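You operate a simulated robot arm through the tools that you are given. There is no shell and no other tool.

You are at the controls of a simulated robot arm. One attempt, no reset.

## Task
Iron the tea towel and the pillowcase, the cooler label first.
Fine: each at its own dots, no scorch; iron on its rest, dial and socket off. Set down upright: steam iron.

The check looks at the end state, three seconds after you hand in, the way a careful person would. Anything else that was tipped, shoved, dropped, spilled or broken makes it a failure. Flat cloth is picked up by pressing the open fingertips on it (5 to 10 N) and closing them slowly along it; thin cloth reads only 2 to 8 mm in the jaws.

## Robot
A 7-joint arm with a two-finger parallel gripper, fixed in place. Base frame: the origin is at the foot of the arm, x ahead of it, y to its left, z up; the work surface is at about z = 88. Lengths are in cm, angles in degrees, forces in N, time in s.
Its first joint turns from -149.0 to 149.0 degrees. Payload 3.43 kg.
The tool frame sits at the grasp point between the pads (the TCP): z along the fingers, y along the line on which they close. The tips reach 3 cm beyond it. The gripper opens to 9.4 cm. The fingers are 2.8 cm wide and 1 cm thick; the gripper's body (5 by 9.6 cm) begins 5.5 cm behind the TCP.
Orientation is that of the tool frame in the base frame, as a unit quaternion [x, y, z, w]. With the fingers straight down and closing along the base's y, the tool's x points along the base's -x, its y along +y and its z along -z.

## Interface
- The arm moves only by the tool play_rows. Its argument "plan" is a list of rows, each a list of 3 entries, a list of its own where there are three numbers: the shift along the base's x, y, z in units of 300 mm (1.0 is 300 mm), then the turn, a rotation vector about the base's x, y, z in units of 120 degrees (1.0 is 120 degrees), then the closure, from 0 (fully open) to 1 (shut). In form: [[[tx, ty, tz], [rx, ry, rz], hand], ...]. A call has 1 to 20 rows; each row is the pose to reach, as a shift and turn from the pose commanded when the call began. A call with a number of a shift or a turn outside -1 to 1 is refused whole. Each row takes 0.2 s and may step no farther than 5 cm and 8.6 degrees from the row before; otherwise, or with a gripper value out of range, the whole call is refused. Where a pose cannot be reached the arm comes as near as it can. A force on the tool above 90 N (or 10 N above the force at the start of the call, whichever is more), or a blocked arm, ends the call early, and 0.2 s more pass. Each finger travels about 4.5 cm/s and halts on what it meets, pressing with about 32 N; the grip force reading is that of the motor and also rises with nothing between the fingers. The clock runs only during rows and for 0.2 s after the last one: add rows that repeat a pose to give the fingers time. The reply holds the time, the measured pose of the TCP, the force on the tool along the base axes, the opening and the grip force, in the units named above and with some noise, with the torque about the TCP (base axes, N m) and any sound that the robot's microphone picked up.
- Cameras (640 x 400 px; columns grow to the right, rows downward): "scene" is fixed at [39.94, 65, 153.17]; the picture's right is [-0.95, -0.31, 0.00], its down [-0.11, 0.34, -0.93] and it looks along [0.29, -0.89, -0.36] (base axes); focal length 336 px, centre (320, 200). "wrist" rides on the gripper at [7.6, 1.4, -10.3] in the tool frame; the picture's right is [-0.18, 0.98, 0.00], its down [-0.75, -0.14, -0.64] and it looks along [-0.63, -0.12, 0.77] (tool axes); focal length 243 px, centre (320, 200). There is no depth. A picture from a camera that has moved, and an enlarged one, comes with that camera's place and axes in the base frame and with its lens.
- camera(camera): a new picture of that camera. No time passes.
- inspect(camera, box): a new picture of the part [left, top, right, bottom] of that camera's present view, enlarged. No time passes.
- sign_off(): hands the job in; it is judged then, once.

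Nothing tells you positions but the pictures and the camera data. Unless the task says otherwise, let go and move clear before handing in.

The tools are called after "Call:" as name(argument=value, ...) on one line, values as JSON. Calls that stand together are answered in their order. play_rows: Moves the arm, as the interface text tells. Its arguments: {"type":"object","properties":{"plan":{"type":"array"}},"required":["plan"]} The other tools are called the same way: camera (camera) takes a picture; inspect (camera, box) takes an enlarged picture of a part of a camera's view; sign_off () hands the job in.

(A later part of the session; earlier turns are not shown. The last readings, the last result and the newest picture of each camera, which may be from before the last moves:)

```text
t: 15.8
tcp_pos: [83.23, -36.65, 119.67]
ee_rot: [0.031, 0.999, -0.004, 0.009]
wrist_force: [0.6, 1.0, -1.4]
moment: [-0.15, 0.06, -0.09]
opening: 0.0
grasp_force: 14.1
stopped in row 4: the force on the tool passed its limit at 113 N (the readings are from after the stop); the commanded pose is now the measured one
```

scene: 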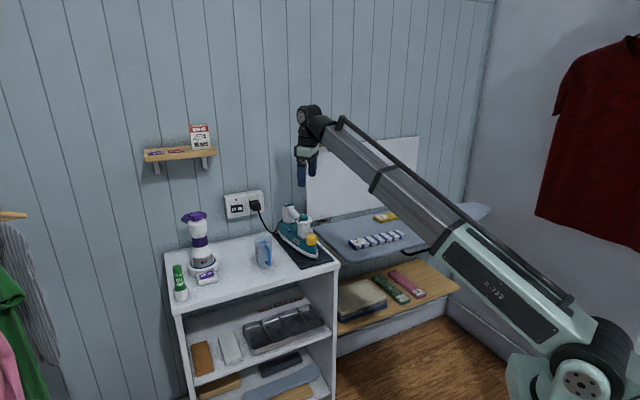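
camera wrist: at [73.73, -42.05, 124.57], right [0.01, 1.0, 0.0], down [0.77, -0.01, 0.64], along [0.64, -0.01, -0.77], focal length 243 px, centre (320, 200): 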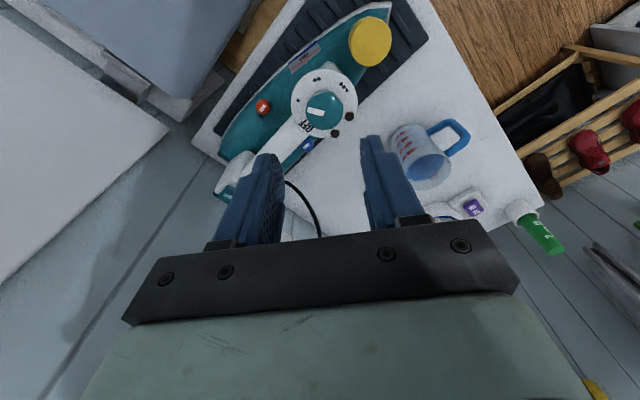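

The call stopped on a force spike; I'll look at whether anything was touched or if it was just the fingers snapping shut.

Call:
camera(camera="scene")

Call:
camera(camera="wrist")

Call:
inspect(camera="scene", box=[220, 90, 360, 270])

```text
taken
```

scene: 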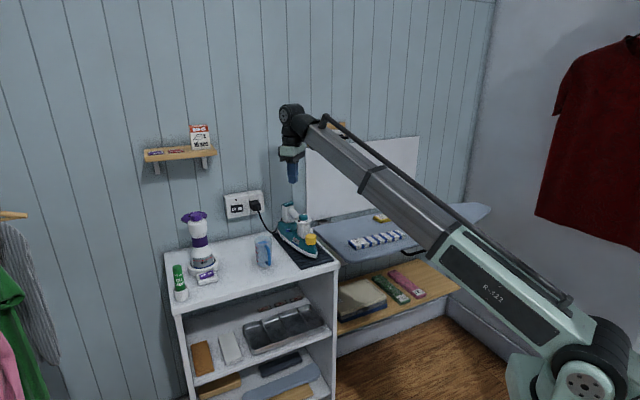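

```text
taken
camera wrist: at [75.64, -34.73, 129.89], right [0.24, 0.97, -0.01], down [0.73, -0.18, 0.66], along [0.64, -0.16, -0.76], focal length 243 px, centre (320, 200)
```

wrist: 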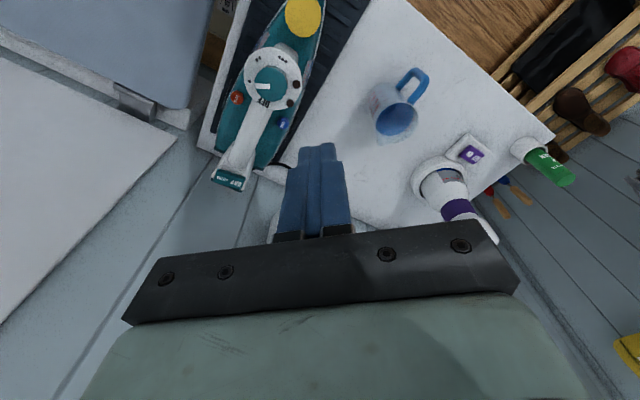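

```text
2.22 times, centred on (290, 180) of scene
camera zoom: at [39.94, 65.0, 153.17], right [-0.95, -0.31, 0.0], down [-0.11, 0.34, -0.93], along [0.29, -0.89, -0.36], focal length 748 px, centre (387, 244)
```

zoom: 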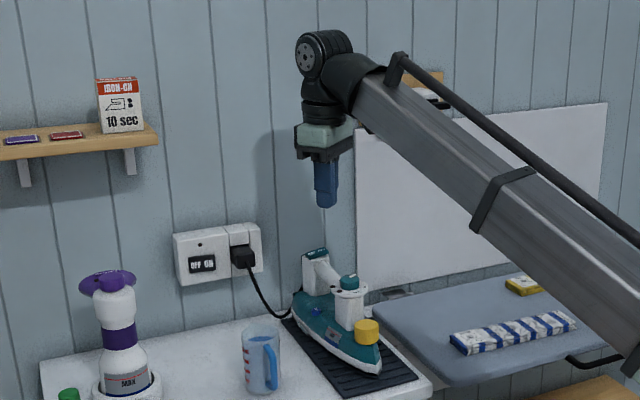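

Nothing was touched; the spike came from the fingers snapping shut. I continue the move with the fingers already closed.

Call:
play_rows(plan=[[[0.01, 0.04, 0.0], [0, 0, -0.03], 1], [[0.025, 0.11, 0.005], [0, 0, -0.09], 1], [[0.045, 0.19, 0.01], [0, 0, -0.15], 1], [[0.065, 0.27, 0.01], [0, 0, -0.21], 1], [[0.08, 0.34, 0.01], [0, 0, -0.27], 1], [[0.093, 0.388, 0.01], [0, 0, -0.32], 1], [[0.093, 0.388, 0.01], [0, 0, -0.32], 1]])

Call:
camera(camera="wrist")

```text
t: 17.4
tcp_pos: [85.9, -24.7, 120.21]
ee_rot: [0.357, 0.934, -0.007, 0.007]
wrist_force: [-0.7, 1.0, 0.7]
moment: [-0.01, 0.01, 0.0]
opening: 0.0
grasp_force: 31.9
```

```text
taken
camera wrist: at [81.23, -18.56, 130.32], right [0.79, 0.61, 0.0], down [0.46, -0.6, 0.66], along [0.4, -0.52, -0.76], focal length 243 px, centre (320, 200)
```

wrist: 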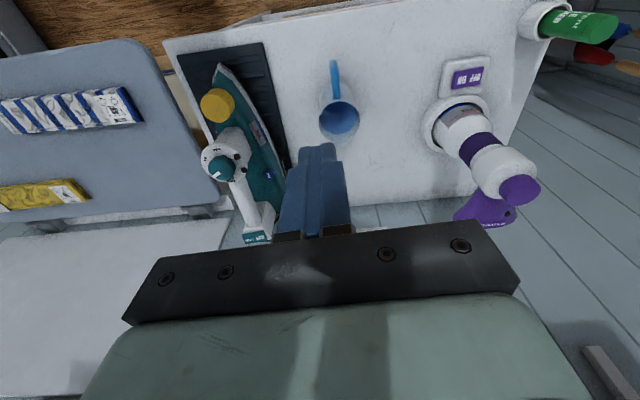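

Good view from here; I'll read the labels close up before turning to the socket.

Call:
inspect(camera="wrist", box=[95, 80, 145, 130])

Call:
inspect(camera="wrist", box=[45, 172, 95, 212])

Call:
inspect(camera="wrist", box=[160, 40, 300, 250])

```text
8.00 times, centred on (120, 105) of wrist
camera zoom: at [81.23, -18.56, 130.32], right [0.79, 0.61, 0.0], down [0.46, -0.6, 0.66], along [0.4, -0.52, -0.76], focal length 1941 px, centre (1920, 960)
```

zoom: 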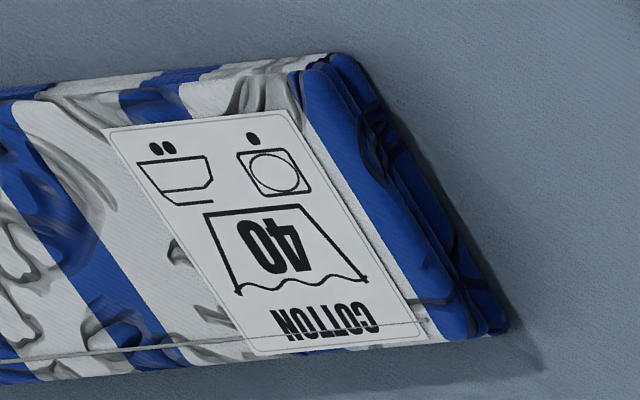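

```text
10.00 times, centred on (70, 192) of wrist
camera zoom: at [81.23, -18.56, 130.32], right [0.79, 0.61, 0.0], down [0.46, -0.6, 0.66], along [0.4, -0.52, -0.76], focal length 2426 px, centre (2820, 280)
```

zoom: 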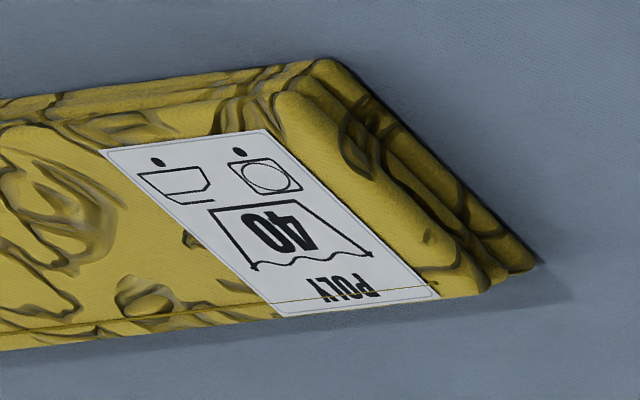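

```text
1.90 times, centred on (230, 145) of wrist
camera zoom: at [81.23, -18.56, 130.32], right [0.79, 0.61, 0.0], down [0.46, -0.6, 0.66], along [0.4, -0.52, -0.76], focal length 462 px, centre (491, 305)
```

zoom: 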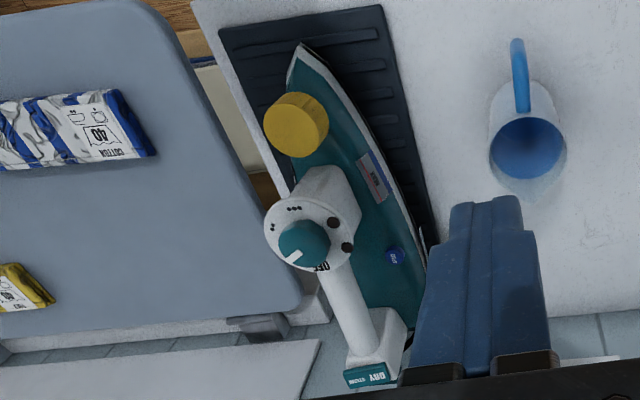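

Labels confirmed: pillowcase (POLY) one dot, tea towel (COTTON) two dots. Now I pitch the closed fingers 45° toward the socket and move in front of it, above the jug.

Call:
play_rows(plan=[[[0.06, -0.04, 0.0], [-0.042, -0.0465, 0], 1], [[0.13, -0.09, -0.05], [-0.084, -0.093, 0], 1], [[0.21, -0.15, -0.12], [-0.1255, -0.1395, 0], 1], [[0.29, -0.21, -0.2], [-0.167, -0.186, 0], 1], [[0.37, -0.26, -0.3], [-0.209, -0.2325, 0], 1], [[0.437, -0.31, -0.4], [-0.251, -0.279, 0], 1], [[0.437, -0.31, -0.4], [-0.251, -0.279, 0], 1]])

Call:
camera(camera="wrist")

Call:
camera(camera="scene")

```text
t: 19.0
tcp_pos: [99.16, -34.28, 107.9]
ee_rot: [0.33, 0.859, -0.145, 0.364]
wrist_force: [0.3, -0.1, -0.2]
moment: [-0.01, 0.05, 0.01]
opening: 0.0
grasp_force: 32.7
```

```text
taken
camera wrist: at [90.84, -24.82, 109.52], right [0.75, 0.64, 0.12], down [-0.04, -0.14, 0.99], along [0.65, -0.75, -0.08], focal length 243 px, centre (320, 200)
```

wrist: 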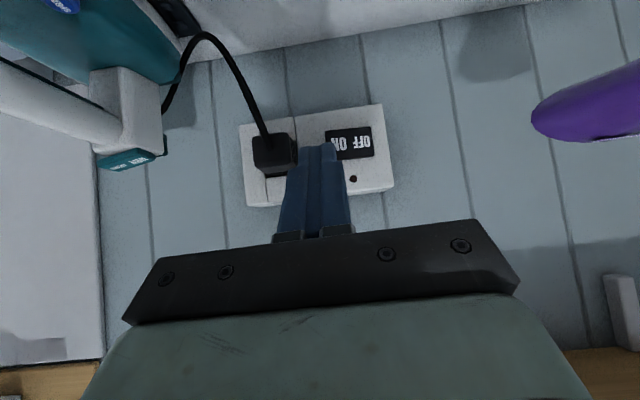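

```text
taken
```

scene: 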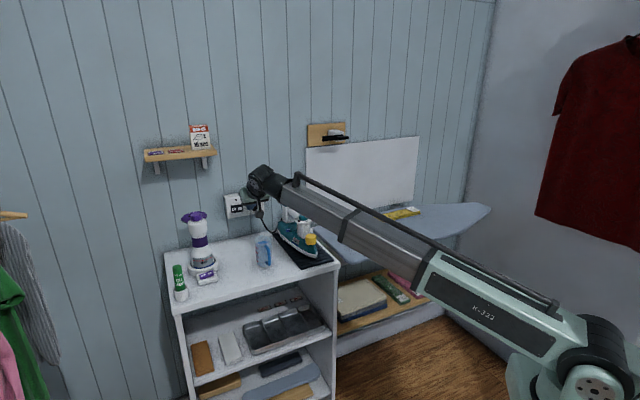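

The socket is in front of the closed fingers, ON half matching my estimate. I'll move to about 1.5 cm from it and check the aim.

Call:
play_rows(plan=[[[0.03, -0.025, -0.05], [0, 0, 0], 1], [[0.09, -0.07, -0.1], [0, 0, 0], 1], [[0.135, -0.108, -0.133], [0, 0, 0], 1], [[0.165, -0.131, -0.133], [0, 0, 0], 1], [[0.165, -0.131, -0.133], [0, 0, 0], 1]])

Call:
inspect(camera="wrist", box=[220, 60, 420, 240])

Call:
inspect(camera="scene", box=[215, 170, 295, 230])

```text
t: 20.2
tcp_pos: [103.97, -38.09, 103.88]
ee_rot: [0.33, 0.859, -0.145, 0.364]
wrist_force: [0.0, -0.5, -0.6]
moment: [-0.02, 0.04, 0.0]
opening: 0.03
grasp_force: 31.8
```

```text
2.22 times, centred on (320, 150) of wrist
camera zoom: at [95.75, -28.67, 105.64], right [0.76, 0.64, 0.12], down [-0.04, -0.14, 0.99], along [0.65, -0.75, -0.08], focal length 539 px, centre (320, 311)
```

zoom: 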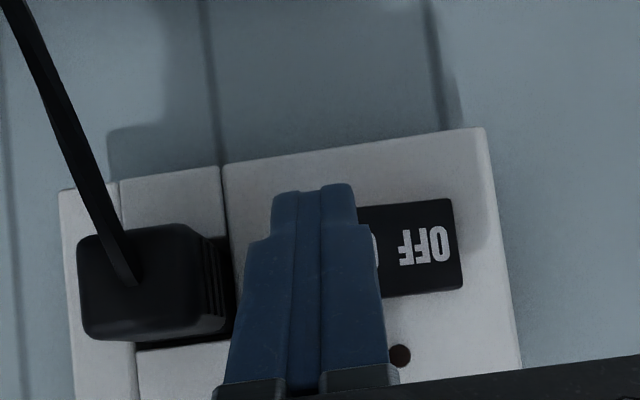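

```text
6.67 times, centred on (255, 200) of scene
camera zoom: at [39.94, 65.0, 153.17], right [-0.95, -0.31, 0.0], down [-0.11, 0.34, -0.93], along [0.29, -0.89, -0.36], focal length 2243 px, centre (753, 200)
```

zoom: 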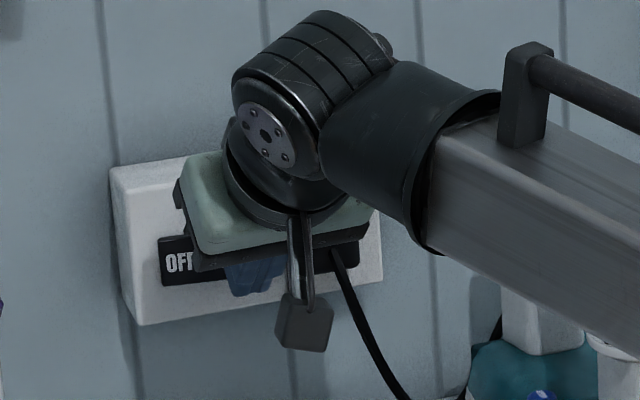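

The tips are about 1.5 cm from the ON half, slightly too far toward the plug; I'll shift 4 mm and push in slowly.

Call:
play_rows(plan=[[[0.009, 0.01, 0], [0, 0, 0], 1], [[0.0164, 0.0033, 0], [0, 0, 0], 1], [[0.0238, -0.0034, 0], [0, 0, 0], 1], [[0.0312, -0.0101, 0], [0, 0, 0], 1], [[0.0386, -0.0168, 0], [0, 0, 0], 1], [[0.046, -0.0235, 0], [0, 0, 0], 1]])

Call:
inspect(camera="wrist", box=[220, 60, 420, 240])

```text
t: 21.6
tcp_pos: [105.26, -38.65, 104.09]
ee_rot: [0.33, 0.86, -0.143, 0.362]
wrist_force: [-8.7, 6.5, 1.1]
moment: [0.02, 0.07, 0.0]
opening: 0.0
grasp_force: 32.0
heard: click
```

```text
2.22 times, centred on (320, 150) of wrist
camera zoom: at [96.94, -29.3, 105.75], right [0.76, 0.64, 0.12], down [-0.04, -0.14, 0.99], along [0.65, -0.75, -0.08], focal length 539 px, centre (320, 311)
```

zoom: 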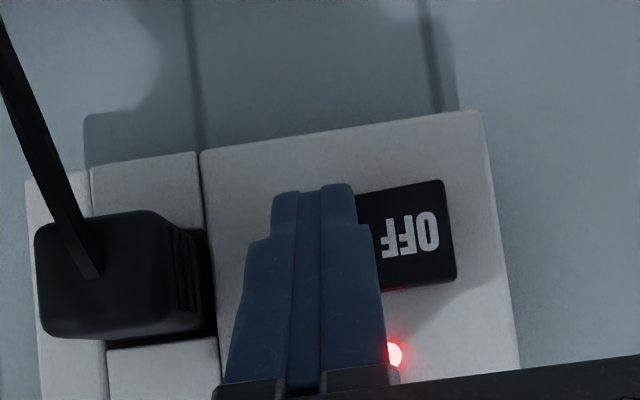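

A click and the red socket lamp: power is on. I'll back straight off the switch and check that it stays lit.

Call:
play_rows(plan=[[[-0.03, 0.027, 0], [0, 0, 0], 1], [[-0.1, 0.09, 0.03], [0, 0, 0], 1], [[-0.2, 0.18, 0.1], [0, 0, 0], 1], [[-0.3, 0.27, 0.2], [0, 0, 0], 1], [[-0.3, 0.27, 0.2], [0, 0, 0], 1]])

Call:
camera(camera="wrist")

Call:
inspect(camera="scene", box=[215, 170, 335, 260])

```text
refused: row 4 steps farther than a row can; nothing moved
```

```text
taken
camera wrist: at [96.94, -29.3, 105.75], right [0.76, 0.64, 0.12], down [-0.04, -0.14, 0.99], along [0.65, -0.75, -0.08], focal length 243 px, centre (320, 200)
```

wrist: 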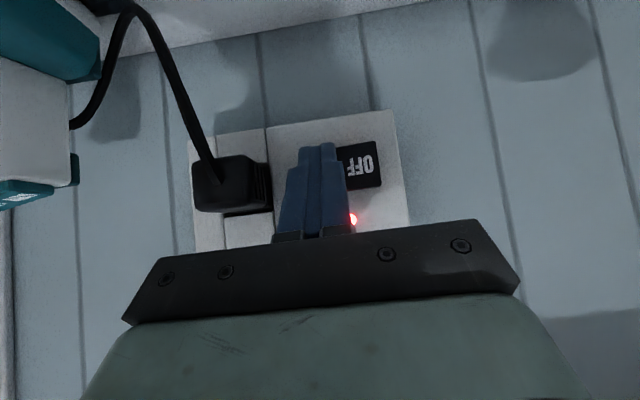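

```text
4.44 times, centred on (275, 215) of scene
camera zoom: at [39.94, 65.0, 153.17], right [-0.95, -0.31, 0.0], down [-0.11, 0.34, -0.93], along [0.29, -0.89, -0.36], focal length 1496 px, centre (520, 133)
```

zoom: 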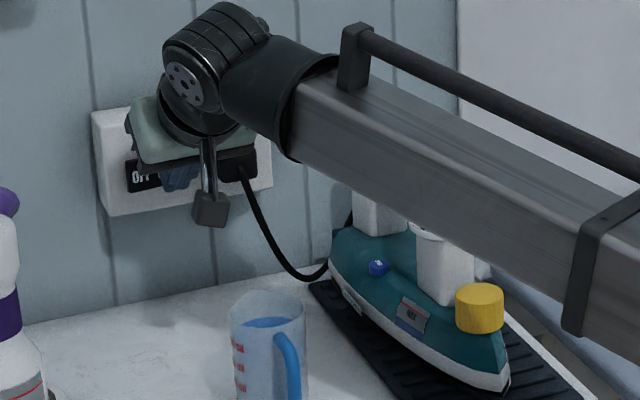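

The retract step was too long for one row; I repeat it in smaller steps.

Call:
play_rows(plan=[[[-0.03, 0.027, 0], [0, 0, 0], 1], [[-0.1, 0.09, 0.03], [0, 0, 0], 1], [[-0.18, 0.16, 0.1], [0, 0, 0], 1], [[-0.25, 0.225, 0.2], [0, 0, 0], 1], [[-0.3, 0.27, 0.3], [0, 0, 0], 1], [[-0.3, 0.27, 0.3], [0, 0, 0], 1]])

Call:
camera(camera="wrist")

Call:
inspect(camera="scene", box=[215, 170, 335, 260])

```text
t: 23.0
tcp_pos: [96.36, -30.56, 112.84]
ee_rot: [0.329, 0.86, -0.144, 0.364]
wrist_force: [-0.3, 0.2, -0.4]
moment: [-0.01, 0.0, 0.01]
opening: 0.01
grasp_force: 32.3
```

```text
taken
camera wrist: at [88.07, -21.2, 114.53], right [0.76, 0.64, 0.12], down [-0.04, -0.14, 0.99], along [0.65, -0.75, -0.08], focal length 243 px, centre (320, 200)
```

wrist: 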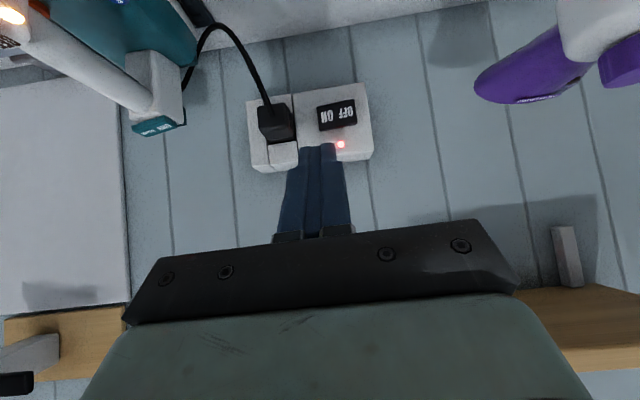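

```text
4.44 times, centred on (275, 215) of scene
camera zoom: at [39.94, 65.0, 153.17], right [-0.95, -0.31, 0.0], down [-0.11, 0.34, -0.93], along [0.29, -0.89, -0.36], focal length 1496 px, centre (520, 133)
```

zoom: 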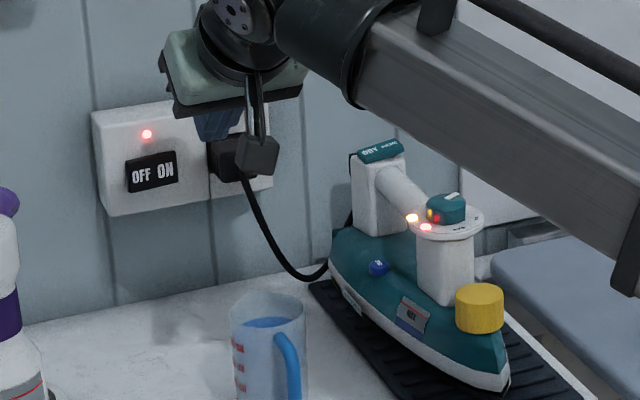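

Socket lamp and both iron lamps are lit (red power, amber heating). I'll straighten the tool to vertical above the handle, opening the fingers on the way.

Call:
play_rows(plan=[[[-0.03, -0.05, 0.08], [0.04, 0.045, 0], 0.9], [[-0.09, -0.14, 0.12], [0.084, 0.093, 0], 0.75], [[-0.16, -0.25, 0.12], [0.1255, 0.1395, 0], 0.6], [[-0.22, -0.35, 0.12], [0.167, 0.186, 0], 0.5], [[-0.28, -0.45, 0.12], [0.209, 0.2325, 0], 0.4], [[-0.3287, -0.5313, 0.11], [0.251, 0.279, 0], 0.35], [[-0.3287, -0.5313, 0.1], [0.251, 0.279, 0], 0.3], [[-0.3287, -0.5313, 0.1], [0.251, 0.279, 0], 0.3]])

Call:
camera(camera="wrist")

Call:
inspect(camera="scene", box=[250, 150, 350, 240])

```text
t: 24.8
tcp_pos: [86.61, -46.62, 115.81]
ee_rot: [0.356, 0.934, -0.007, 0.006]
wrist_force: [-1.5, -0.4, 0.9]
moment: [0.01, -0.01, -0.03]
opening: 6.58
grasp_force: 0.1
```

```text
taken
camera wrist: at [81.93, -40.35, 126.06], right [0.79, 0.61, 0.0], down [0.46, -0.6, 0.65], along [0.4, -0.52, -0.76], focal length 243 px, centre (320, 200)
```

wrist: 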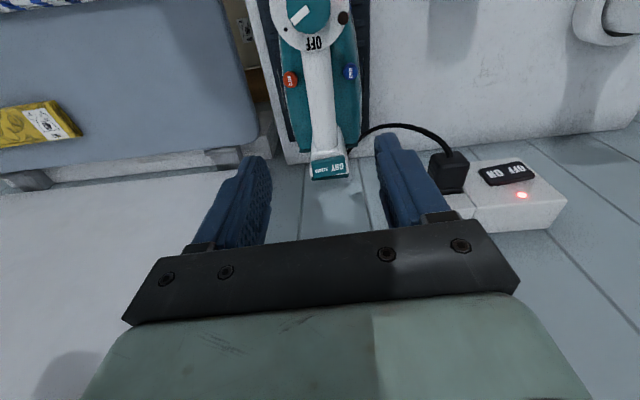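

```text
4.44 times, centred on (300, 195) of scene
camera zoom: at [39.94, 65.0, 153.17], right [-0.95, -0.31, 0.0], down [-0.11, 0.34, -0.93], along [0.29, -0.89, -0.36], focal length 1496 px, centre (409, 222)
```

zoom: 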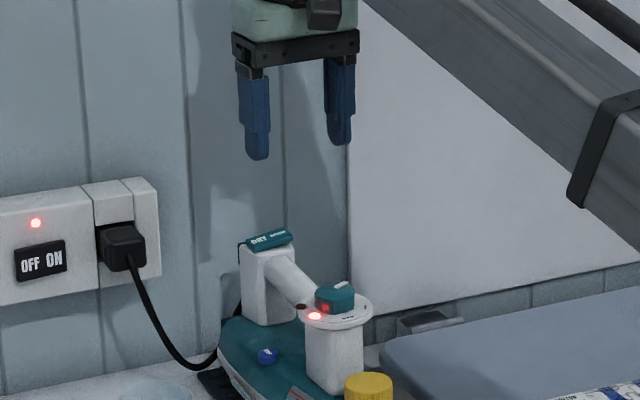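

The amber lamp has already gone out, so the iron has reached one-dot temperature. I'll zoom on the handle to line the grasp up.

Call:
inspect(camera="wrist", box=[220, 0, 420, 190])

Call:
inspect(camera="scene", box=[268, 195, 332, 262])

```text
2.11 times, centred on (320, 95) of wrist
camera zoom: at [81.93, -40.35, 126.06], right [0.79, 0.61, 0.0], down [0.46, -0.6, 0.65], along [0.4, -0.52, -0.76], focal length 511 px, centre (320, 421)
```

zoom: 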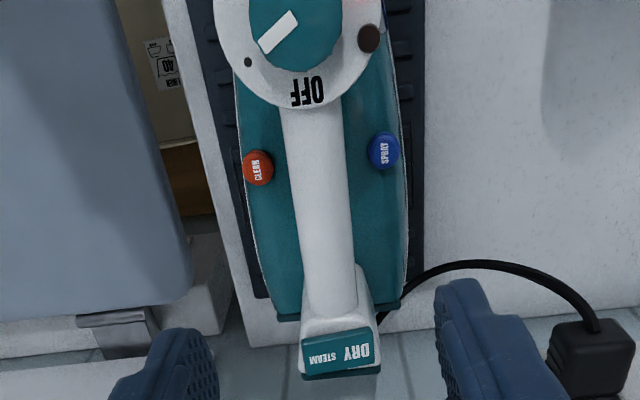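

```text
5.97 times, centred on (300, 228) of scene
camera zoom: at [39.94, 65.0, 153.17], right [-0.95, -0.31, 0.0], down [-0.11, 0.34, -0.93], along [0.29, -0.89, -0.36], focal length 2009 px, centre (439, 30)
```

zoom: 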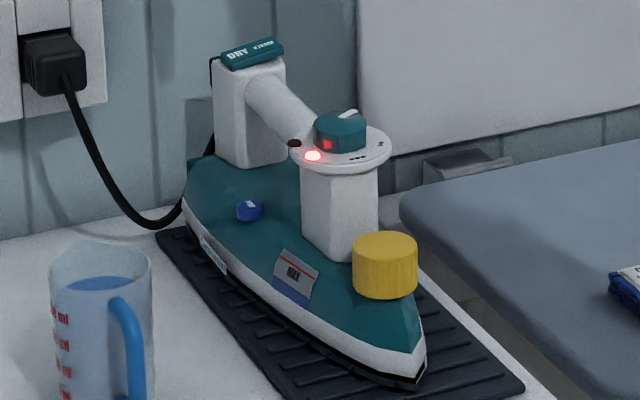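

The handle is centred under the gripper but rotated about 3°, and the CLEAN/SPRAY buttons lie beside it so I must keep the tips above z≈98. I'll correct yaw, narrow the opening and descend to just above the handle.

Call:
play_rows(plan=[[[0.01, -0.003, -0.05], [0, 0, -0.028], 0.45], [[0.01, -0.003, -0.15], [0, 0, -0.028], 0.52], [[0.01, -0.003, -0.25], [0, 0, -0.028], 0.52], [[0.01, -0.003, -0.34], [0, 0, -0.028], 0.52], [[0.01, -0.003, -0.34], [0, 0, -0.028], 0.52]])

Call:
inspect(camera="wrist", box=[220, 0, 420, 190])

Call:
inspect(camera="scene", box=[262, 185, 332, 240])

```text
t: 26.0
tcp_pos: [86.85, -46.62, 105.76]
ee_rot: [0.383, 0.924, -0.008, 0.006]
wrist_force: [0.5, -0.1, 0.7]
moment: [0.02, -0.01, 0.01]
opening: 4.52
grasp_force: 0.0
```

```text
2.11 times, centred on (320, 95) of wrist
camera zoom: at [82.59, -40.22, 115.88], right [0.83, 0.56, 0.0], down [0.43, -0.62, 0.66], along [0.37, -0.54, -0.76], focal length 511 px, centre (320, 421)
```

zoom: 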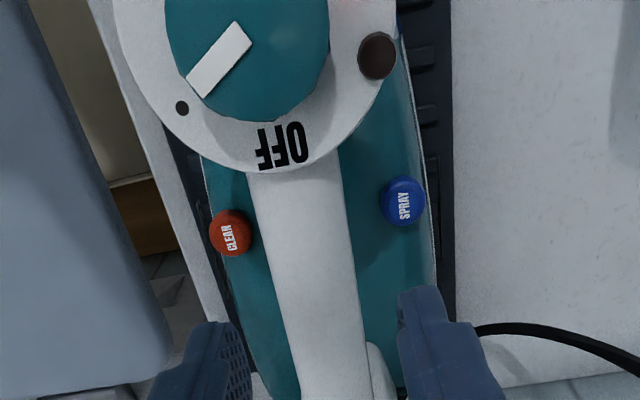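

```text
7.27 times, centred on (297, 212) of scene
camera zoom: at [39.94, 65.0, 153.17], right [-0.95, -0.31, 0.0], down [-0.11, 0.34, -0.93], along [0.29, -0.89, -0.36], focal length 2447 px, centre (487, 109)
```

zoom: 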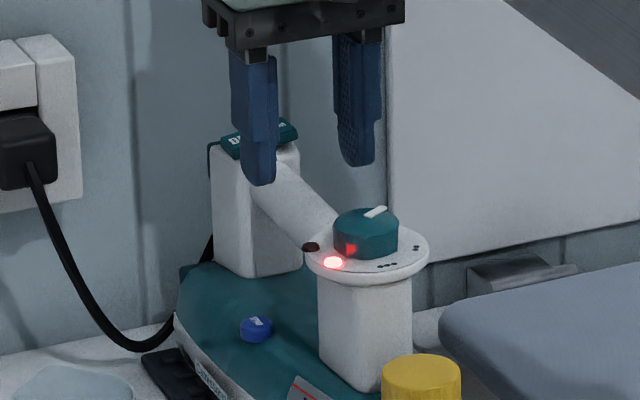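

The tool is now well aligned with the handle and the pointer sits on the single dot. I descend so the pads flank the handle with tips above the buttons.

Call:
play_rows(plan=[[[0, 0, -0.05], [0, 0, 0], 0.52], [[0, 0, -0.1], [0, 0, 0], 0.52], [[0, 0, -0.15], [0, 0, 0], 0.52], [[0, 0, -0.15], [0, 0, 0], 0.52]])

Call:
inspect(camera="wrist", box=[220, 0, 420, 190])

Call:
inspect(camera="scene", box=[262, 185, 332, 240])

```text
t: 27.0
tcp_pos: [86.92, -46.78, 101.5]
ee_rot: [0.384, 0.923, -0.007, 0.006]
wrist_force: [-0.8, -0.7, -0.7]
moment: [0.05, 0.0, 0.03]
opening: 4.53
grasp_force: 0.0
```

```text
2.11 times, centred on (320, 95) of wrist
camera zoom: at [82.68, -40.25, 111.57], right [0.83, 0.56, 0.0], down [0.43, -0.62, 0.66], along [0.37, -0.54, -0.75], focal length 511 px, centre (320, 421)
```

zoom: 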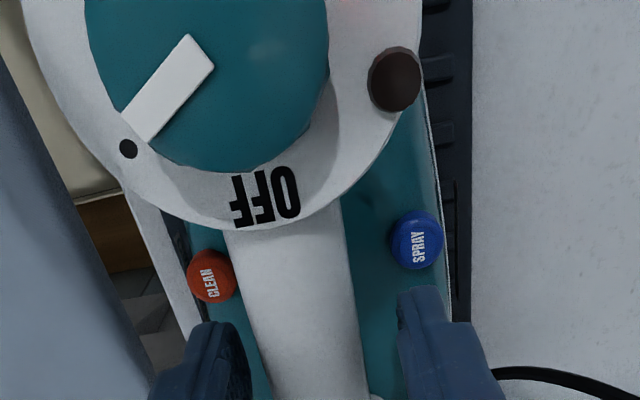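

```text
7.27 times, centred on (297, 212) of scene
camera zoom: at [39.94, 65.0, 153.17], right [-0.95, -0.31, 0.0], down [-0.11, 0.34, -0.93], along [0.29, -0.89, -0.36], focal length 2447 px, centre (487, 109)
```

zoom: 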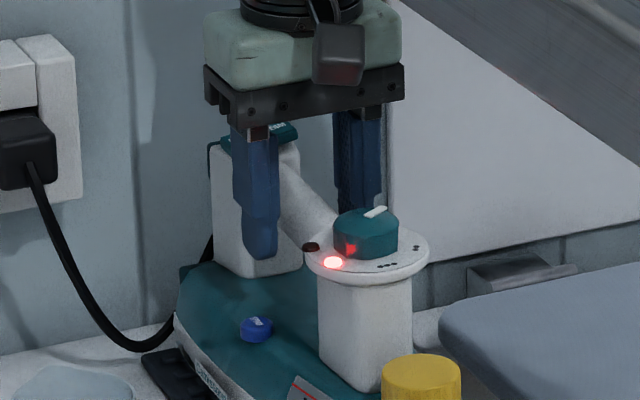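

The pads flank the handle; I'll close in steps now.

Call:
play_rows(plan=[[[0, 0, 0], [0, 0, 0], 0.6], [[0, 0, 0], [0, 0, 0], 0.7], [[0, 0, 0], [0, 0, 0], 0.8], [[0, 0, 0], [0, 0, 0], 0.9], [[0, 0, 0], [0, 0, 0], 1], [[0, 0, 0], [0, 0, 0], 1]])

Call:
inspect(camera="scene", box=[262, 185, 332, 240])

Call:
camera(camera="wrist")

```text
t: 28.4
tcp_pos: [86.85, -46.77, 101.44]
ee_rot: [0.384, 0.923, -0.007, 0.007]
wrist_force: [-6.0, -7.3, 5.1]
moment: [-0.38, 0.32, 0.13]
opening: 2.75
grasp_force: 31.9
```

```text
7.27 times, centred on (297, 212) of scene
camera zoom: at [39.94, 65.0, 153.17], right [-0.95, -0.31, 0.0], down [-0.11, 0.34, -0.93], along [0.29, -0.89, -0.36], focal length 2447 px, centre (487, 109)
```

zoom: 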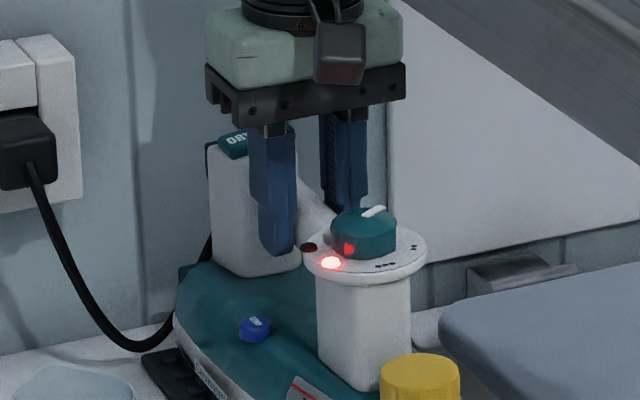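

```text
taken
camera wrist: at [82.63, -40.3, 111.6], right [0.83, 0.56, -0.01], down [0.43, -0.62, 0.66], along [0.37, -0.54, -0.75], focal length 243 px, centre (320, 200)
```

wrist: 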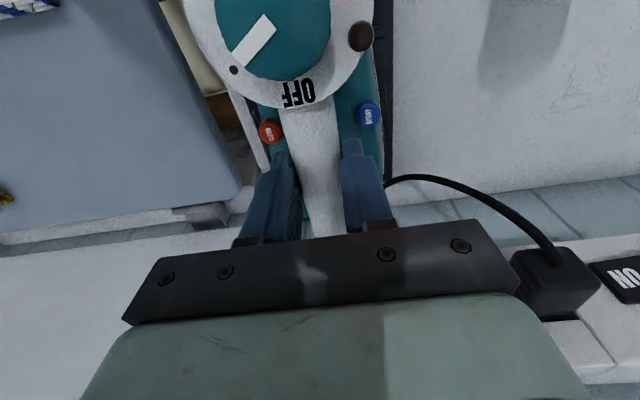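

The handle is held (2.75 cm). Before lifting a hot iron I want exact strip positions, so I'll let go, rise, and look at the board from above with the wrist camera.

Call:
play_rows(plan=[[[0, 0, 0], [0, 0, 0], 0.8], [[0, 0, 0], [0, 0, 0], 0.65], [[0, 0, 0], [0, 0, 0], 0.52], [[0, 0, 0.0], [0, 0, 0], 0.52], [[0, 0, 0.13], [0, 0, 0], 0.52], [[0, 0, 0.26], [0, 0, 0], 0.52], [[0, 0, 0.38], [0, 0, 0], 0.52], [[-0.12, -0.064, 0.38], [0, 0, 0], 0.52], [[-0.26, -0.138, 0.38], [0, 0, 0], 0.52], [[-0.4, -0.212, 0.38], [0, 0, 0], 0.52], [[-0.54, -0.286, 0.38], [0, 0, 0], 0.52], [[-0.68, -0.36, 0.38], [0, 0, 0], 0.52], [[-0.82, -0.434, 0.38], [0, 0, 0], 0.52], [[-0.96, -0.508, 0.38], [0, 0, 0], 0.52], [[-0.96, -0.508, 0.38], [0, 0, 0], 0.52]])

Call:
camera(camera="wrist")

Call:
camera(camera="scene")

```text
t: 31.6
tcp_pos: [58.04, -62.03, 113.04]
ee_rot: [0.384, 0.923, -0.008, 0.006]
wrist_force: [0.2, 0.9, 0.9]
moment: [0.01, -0.02, 0.0]
opening: 4.52
grasp_force: 0.0
```

```text
taken
camera wrist: at [53.75, -55.65, 123.22], right [0.83, 0.56, 0.0], down [0.43, -0.62, 0.66], along [0.37, -0.54, -0.76], focal length 243 px, centre (320, 200)
```

wrist: 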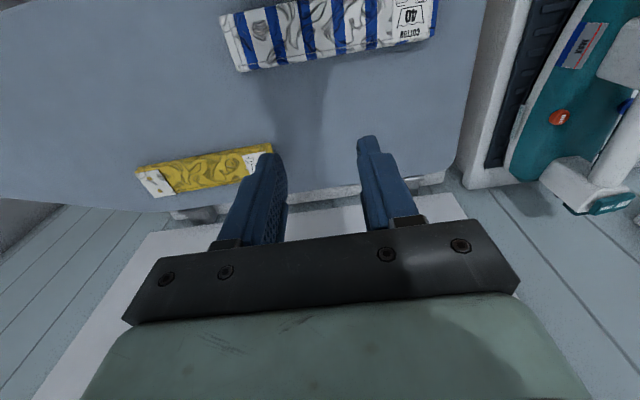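

```text
taken
```

scene: 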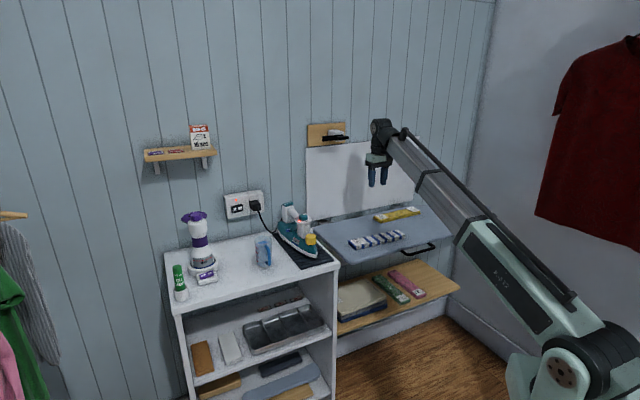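

Both strips are visible from above; I'll zoom in to measure their corners accurately.

Call:
inspect(camera="wrist", box=[210, 0, 450, 80])

Call:
inspect(camera="wrist", box=[120, 130, 290, 220])

Call:
inspect(camera="scene", box=[330, 190, 450, 265])

```text
2.67 times, centred on (330, 40) of wrist
camera zoom: at [53.75, -55.65, 123.22], right [0.83, 0.56, 0.0], down [0.43, -0.62, 0.66], along [0.37, -0.54, -0.76], focal length 647 px, centre (293, 627)
```

zoom: 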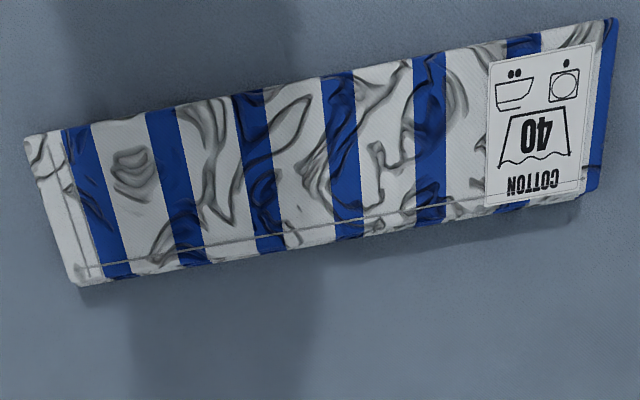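

```text
3.76 times, centred on (205, 175) of wrist
camera zoom: at [53.75, -55.65, 123.22], right [0.83, 0.56, 0.0], down [0.43, -0.62, 0.66], along [0.37, -0.54, -0.76], focal length 913 px, centre (753, 294)
```

zoom: 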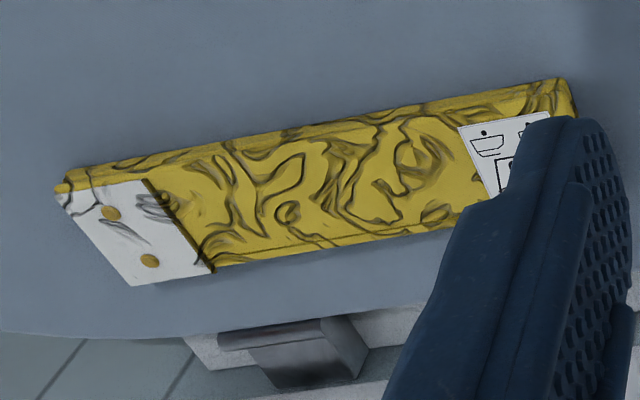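

```text
5.33 times, centred on (390, 228) of scene
camera zoom: at [39.94, 65.0, 153.17], right [-0.95, -0.31, 0.0], down [-0.11, 0.34, -0.93], along [0.29, -0.89, -0.36], focal length 1795 px, centre (-53, 53)
```

zoom: 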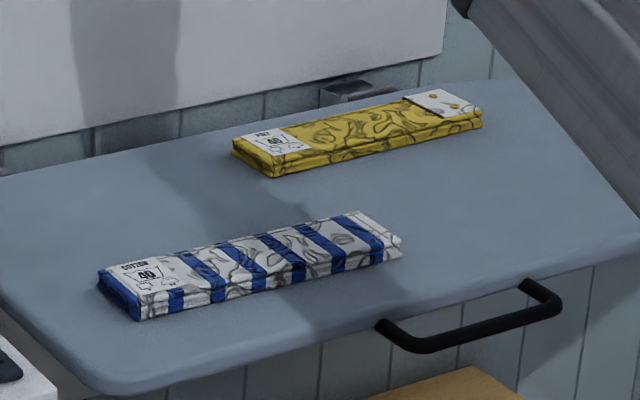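

I now have the strips: tea towel centred about (56, -58), pillowcase about (50.6, -85), both tops near z≈90, running roughly parallel to the wall. I return to the iron handle with the tool exactly vertical.

Call:
play_rows(plan=[[[0.14, 0.074, 0], [0.0093, 0.0023, 0], 0.52], [[0.28, 0.148, 0], [0.0093, 0.0023, 0], 0.52], [[0.42, 0.222, 0], [0.0093, 0.0023, 0], 0.52], [[0.56, 0.296, 0], [0.0093, 0.0023, 0], 0.52], [[0.7, 0.37, 0], [0.0093, 0.0023, 0], 0.52], [[0.83, 0.44, 0], [0.0093, 0.0023, 0], 0.52], [[0.96, 0.508, 0], [0.0093, 0.0023, 0], 0.52], [[0.96, 0.508, 0], [0.0093, 0.0023, 0], 0.52], [[0.96, 0.508, -0.1], [0.0093, 0.0023, 0], 0.52], [[0.96, 0.508, -0.2], [0.0093, 0.0023, 0], 0.52], [[0.96, 0.508, -0.25], [0.0093, 0.0023, 0], 0.52], [[0.96, 0.508, -0.25], [0.0093, 0.0023, 0], 0.52]])

Call:
inspect(camera="wrist", box=[220, 0, 420, 190])

Call:
inspect(camera="scene", box=[262, 185, 332, 240])

```text
t: 34.2
tcp_pos: [86.9, -46.61, 105.26]
ee_rot: [0.384, 0.923, 0.001, 0.001]
wrist_force: [0.0, 0.1, -1.0]
moment: [-0.01, 0.03, -0.02]
opening: 4.52
grasp_force: 0.0
```

```text
2.11 times, centred on (320, 95) of wrist
camera zoom: at [82.61, -40.38, 115.51], right [0.83, 0.56, 0.0], down [0.43, -0.63, 0.64], along [0.36, -0.53, -0.77], focal length 511 px, centre (320, 421)
```

zoom: 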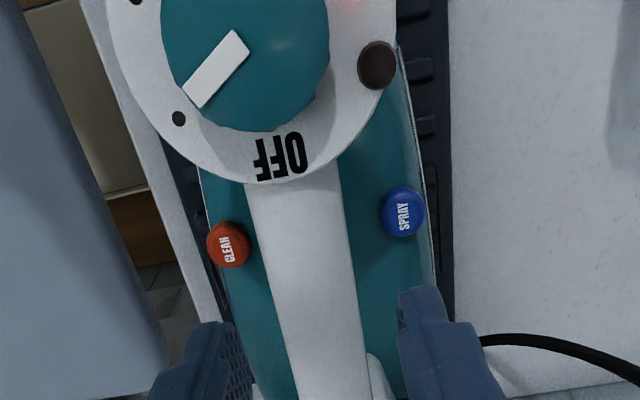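

```text
7.27 times, centred on (297, 212) of scene
camera zoom: at [39.94, 65.0, 153.17], right [-0.95, -0.31, 0.0], down [-0.11, 0.34, -0.93], along [0.29, -0.89, -0.36], focal length 2447 px, centre (487, 109)
```

zoom: 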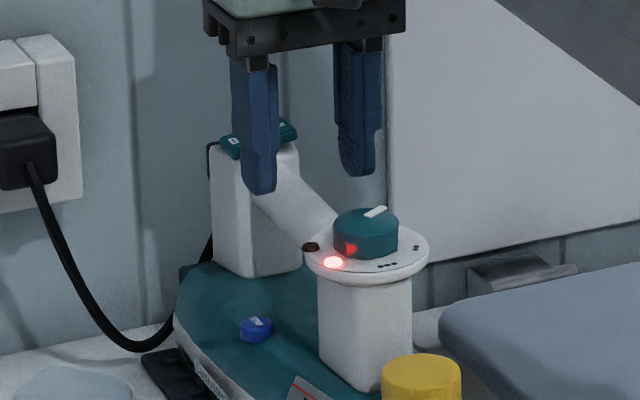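

The tool is vertical and aligned over the handle. I descend, close step by step, and lift a little to feel the weight.

Call:
play_rows(plan=[[[0, 0, -0.07], [0, 0, 0], 0.52], [[0, 0, -0.132], [0, 0, 0], 0.52], [[0, 0, -0.132], [0, 0, 0], 0.52], [[0, 0, -0.132], [0, 0, 0], 0.6], [[0, 0, -0.132], [0, 0, 0], 0.7], [[0, 0, -0.132], [0, 0, 0], 0.8], [[0, 0, -0.132], [0, 0, 0], 0.9], [[0, 0, -0.132], [0, 0, 0], 1], [[0, 0, -0.132], [0, 0, 0], 1]])

Call:
play_rows(plan=[[[0, 0, 0.02], [0, 0, 0], 1], [[0, 0, 0.05], [0, 0, 0], 1], [[0, 0, 0.08], [0, 0, 0], 1], [[0, 0, 0.1], [0, 0, 0], 1], [[0, 0, 0.1], [0, 0, 0], 1]])

Call:
inspect(camera="scene", box=[255, 175, 345, 265])

Call:
camera(camera="wrist")

```text
t: 36.2
tcp_pos: [87.0, -46.71, 101.35]
ee_rot: [0.384, 0.923, 0.0, 0.0]
wrist_force: [-7.3, -6.7, 5.2]
moment: [-0.32, 0.37, 0.18]
opening: 2.77
grasp_force: 32.6
```

```text
t: 37.4
tcp_pos: [87.14, -46.7, 104.37]
ee_rot: [0.383, 0.924, 0.001, 0.0]
wrist_force: [0.4, -0.9, -9.9]
moment: [-0.16, -0.16, 0.02]
opening: 2.75
grasp_force: 32.0
```

```text
4.44 times, centred on (300, 220) of scene
camera zoom: at [39.94, 65.0, 153.17], right [-0.95, -0.31, 0.0], down [-0.11, 0.34, -0.93], along [0.29, -0.89, -0.36], focal length 1496 px, centre (409, 111)
```

zoom: 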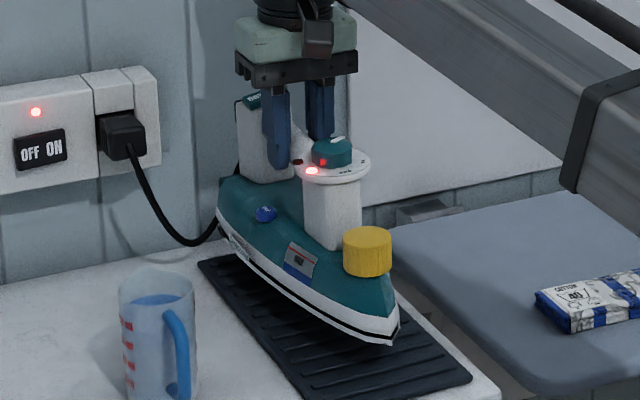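

```text
taken
camera wrist: at [82.74, -40.53, 114.67], right [0.83, 0.56, 0.0], down [0.43, -0.64, 0.64], along [0.36, -0.53, -0.77], focal length 243 px, centre (320, 200)
```

wrist: 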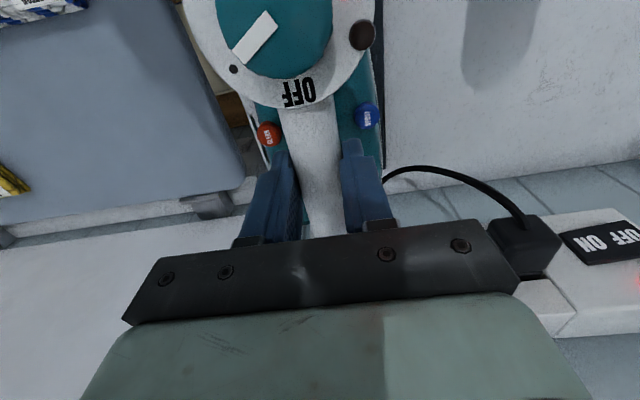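

The iron (about 1 kg) is lifted level. I'll raise it further and carry it out over the board, away from the wall and jug.

Call:
play_rows(plan=[[[0, 0, 0.06], [0, 0, 0], 1], [[-0.02, 0.01, 0.13], [0, 0, 0], 1], [[-0.07, 0.03, 0.2], [0, 0, 0], 1], [[-0.14, 0.05, 0.253], [0, 0, 0], 1], [[-0.22, 0.06, 0.253], [0, 0, 0], 1], [[-0.3, 0.07, 0.253], [0, 0, 0], 1], [[-0.38, 0.073, 0.253], [0, 0, 0], 1], [[-0.45, 0.073, 0.253], [0, 0, 0], 1], [[-0.5, 0.073, 0.253], [0, 0, 0], 1], [[-0.513, 0.073, 0.253], [0, 0, 0], 1]])

Call:
camera(camera="scene")

Call:
inspect(camera="scene", box=[260, 170, 400, 270])

```text
t: 39.6
tcp_pos: [71.64, -44.62, 111.73]
ee_rot: [0.384, 0.923, 0.0, -0.001]
wrist_force: [0.8, 0.1, -10.7]
moment: [-0.17, -0.19, 0.02]
opening: 2.75
grasp_force: 32.0
```

```text
taken
```

scene: 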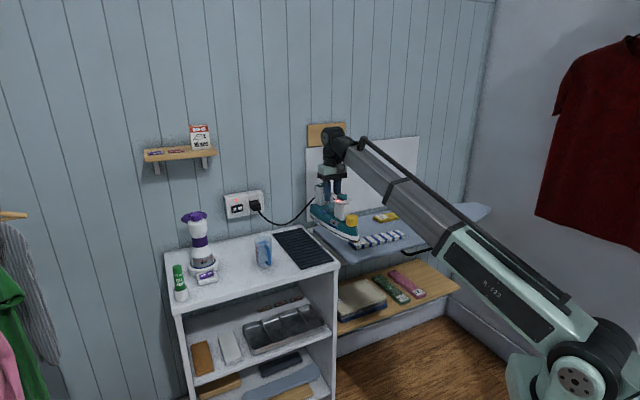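

```text
4.00 times, centred on (330, 220) of scene
camera zoom: at [39.94, 65.0, 153.17], right [-0.95, -0.31, 0.0], down [-0.11, 0.34, -0.93], along [0.29, -0.89, -0.36], focal length 1346 px, centre (280, 120)
```

zoom: 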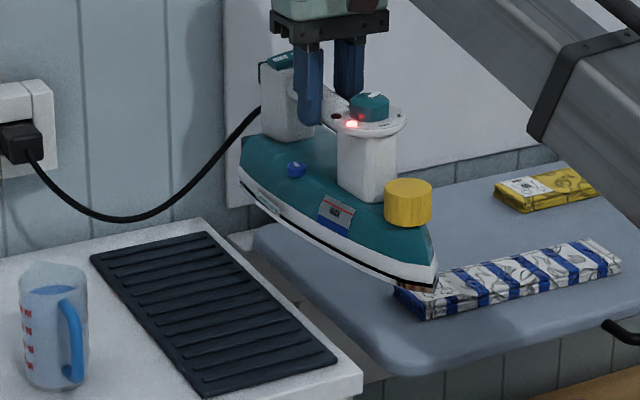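

The iron hangs level and the cord follows freely. Next I rotate it by about +92° so the nose points along the pillowcase, moving toward the middle of the board.

Call:
play_rows(plan=[[[-0.059, -0.032, 0], [0, 0, 0.064], 1], [[-0.118, -0.064, 0], [0, 0, 0.128], 1], [[-0.177, -0.096, 0], [0, 0, 0.192], 1], [[-0.236, -0.128, 0], [0, 0, 0.256], 1], [[-0.295, -0.16, 0], [0, 0, 0.32], 1], [[-0.353, -0.192, 0], [0, 0, 0.384], 1], [[-0.412, -0.224, 0], [0, 0, 0.448], 1], [[-0.47, -0.255, 0], [0, 0, 0.512], 1], [[-0.53, -0.287, 0], [0, 0, 0.576], 1], [[-0.589, -0.319, 0], [0, 0, 0.64], 1], [[-0.648, -0.351, 0], [0, 0, 0.704], 1], [[-0.707, -0.383, 0], [0, 0, 0.767], 1], [[-0.707, -0.383, 0], [0, 0, 0.767], 1]])

Call:
camera(camera="scene")

Call:
inspect(camera="scene", box=[320, 150, 460, 270])

Call:
camera(camera="wrist")

```text
t: 42.4
tcp_pos: [50.32, -56.02, 111.83]
ee_rot: [-0.399, 0.917, 0.001, -0.001]
wrist_force: [0.4, 0.2, -10.2]
moment: [0.17, -0.15, 0.03]
opening: 2.76
grasp_force: 31.9
```

```text
taken
```

scene: 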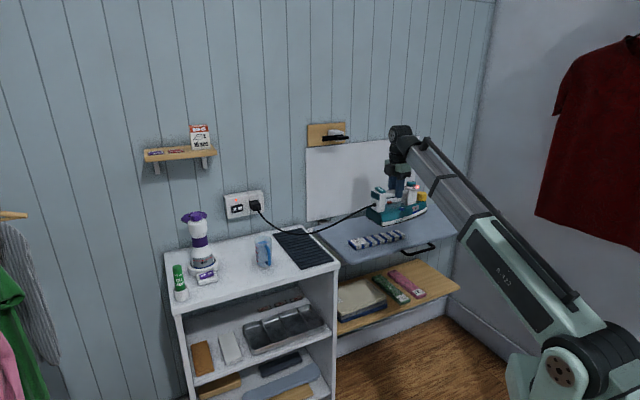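

```text
3.33 times, centred on (390, 210) of scene
camera zoom: at [39.94, 65.0, 153.17], right [-0.95, -0.31, 0.0], down [-0.11, 0.34, -0.93], along [0.29, -0.89, -0.36], focal length 1122 px, centre (87, 167)
```

zoom: 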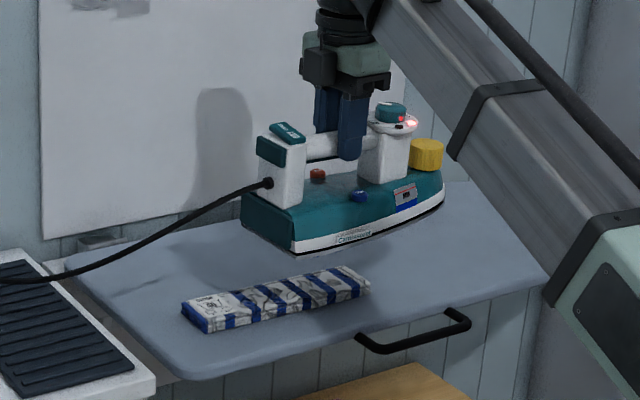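

```text
taken
camera wrist: at [44.18, -60.72, 122.14], right [-0.59, 0.8, 0.0], down [0.62, 0.45, 0.64], along [0.52, 0.38, -0.77], focal length 243 px, centre (320, 200)
```

wrist: 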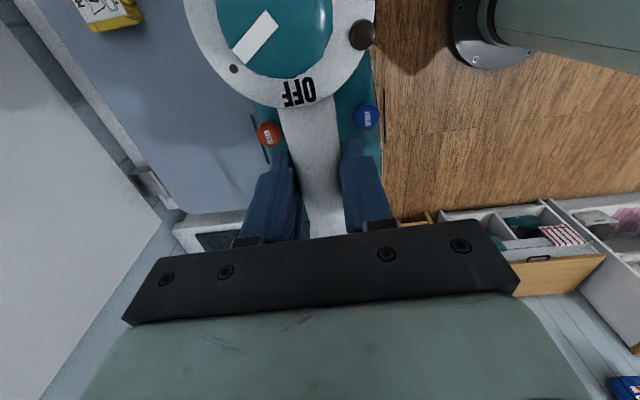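

Now I carry the iron over the pillowcase, aiming for the handle at about (53.0, -82.4), staying well above it.

Call:
play_rows(plan=[[[0.01, -0.08, 0], [0, 0, 0], 1], [[0.02, -0.18, 0], [0, 0, 0], 1], [[0.03, -0.28, 0], [0, 0, 0], 1], [[0.04, -0.38, 0], [0, 0, 0], 1], [[0.05, -0.48, 0], [0, 0, 0], 1], [[0.06, -0.58, 0], [0, 0, 0], 1], [[0.07, -0.68, 0], [0, 0, 0], 1], [[0.08, -0.78, -0.03], [0, 0, 0], 1], [[0.09, -0.86, -0.08], [0, 0, 0], 1], [[0.09, -0.88, -0.13], [0, 0, 0], 1], [[0.09, -0.88, -0.16], [0, 0, 0], 1], [[0.09, -0.88, -0.16], [0, 0, 0], 1]])

Call:
inspect(camera="scene", box=[340, 150, 460, 250])

Call:
camera(camera="wrist")

```text
t: 45.0
tcp_pos: [52.88, -82.41, 106.92]
ee_rot: [-0.398, 0.917, 0.001, -0.001]
wrist_force: [-0.2, 0.7, -10.1]
moment: [0.19, -0.16, -0.02]
opening: 2.81
grasp_force: 32.3
```

```text
4.00 times, centred on (400, 200) of scene
camera zoom: at [39.94, 65.0, 153.17], right [-0.95, -0.31, 0.0], down [-0.11, 0.34, -0.93], along [0.29, -0.89, -0.36], focal length 1346 px, centre (0, 200)
```

zoom: 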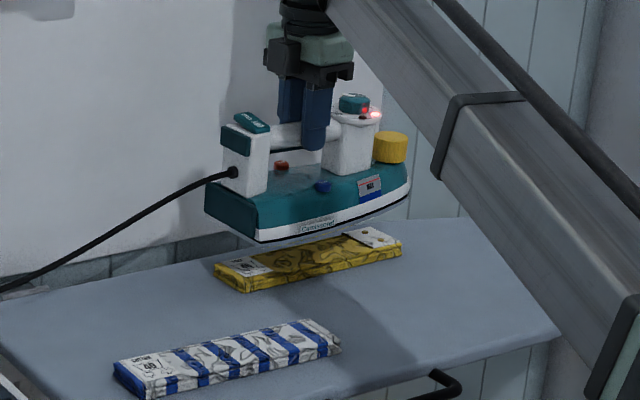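

```text
taken
camera wrist: at [46.76, -87.19, 117.31], right [-0.59, 0.81, 0.0], down [0.62, 0.45, 0.64], along [0.52, 0.38, -0.77], focal length 243 px, centre (320, 200)
```

wrist: 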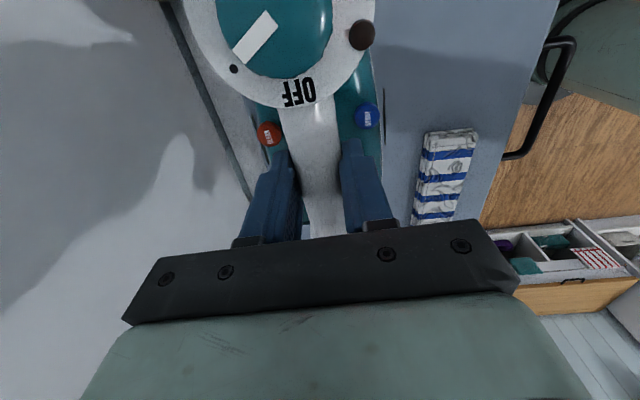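

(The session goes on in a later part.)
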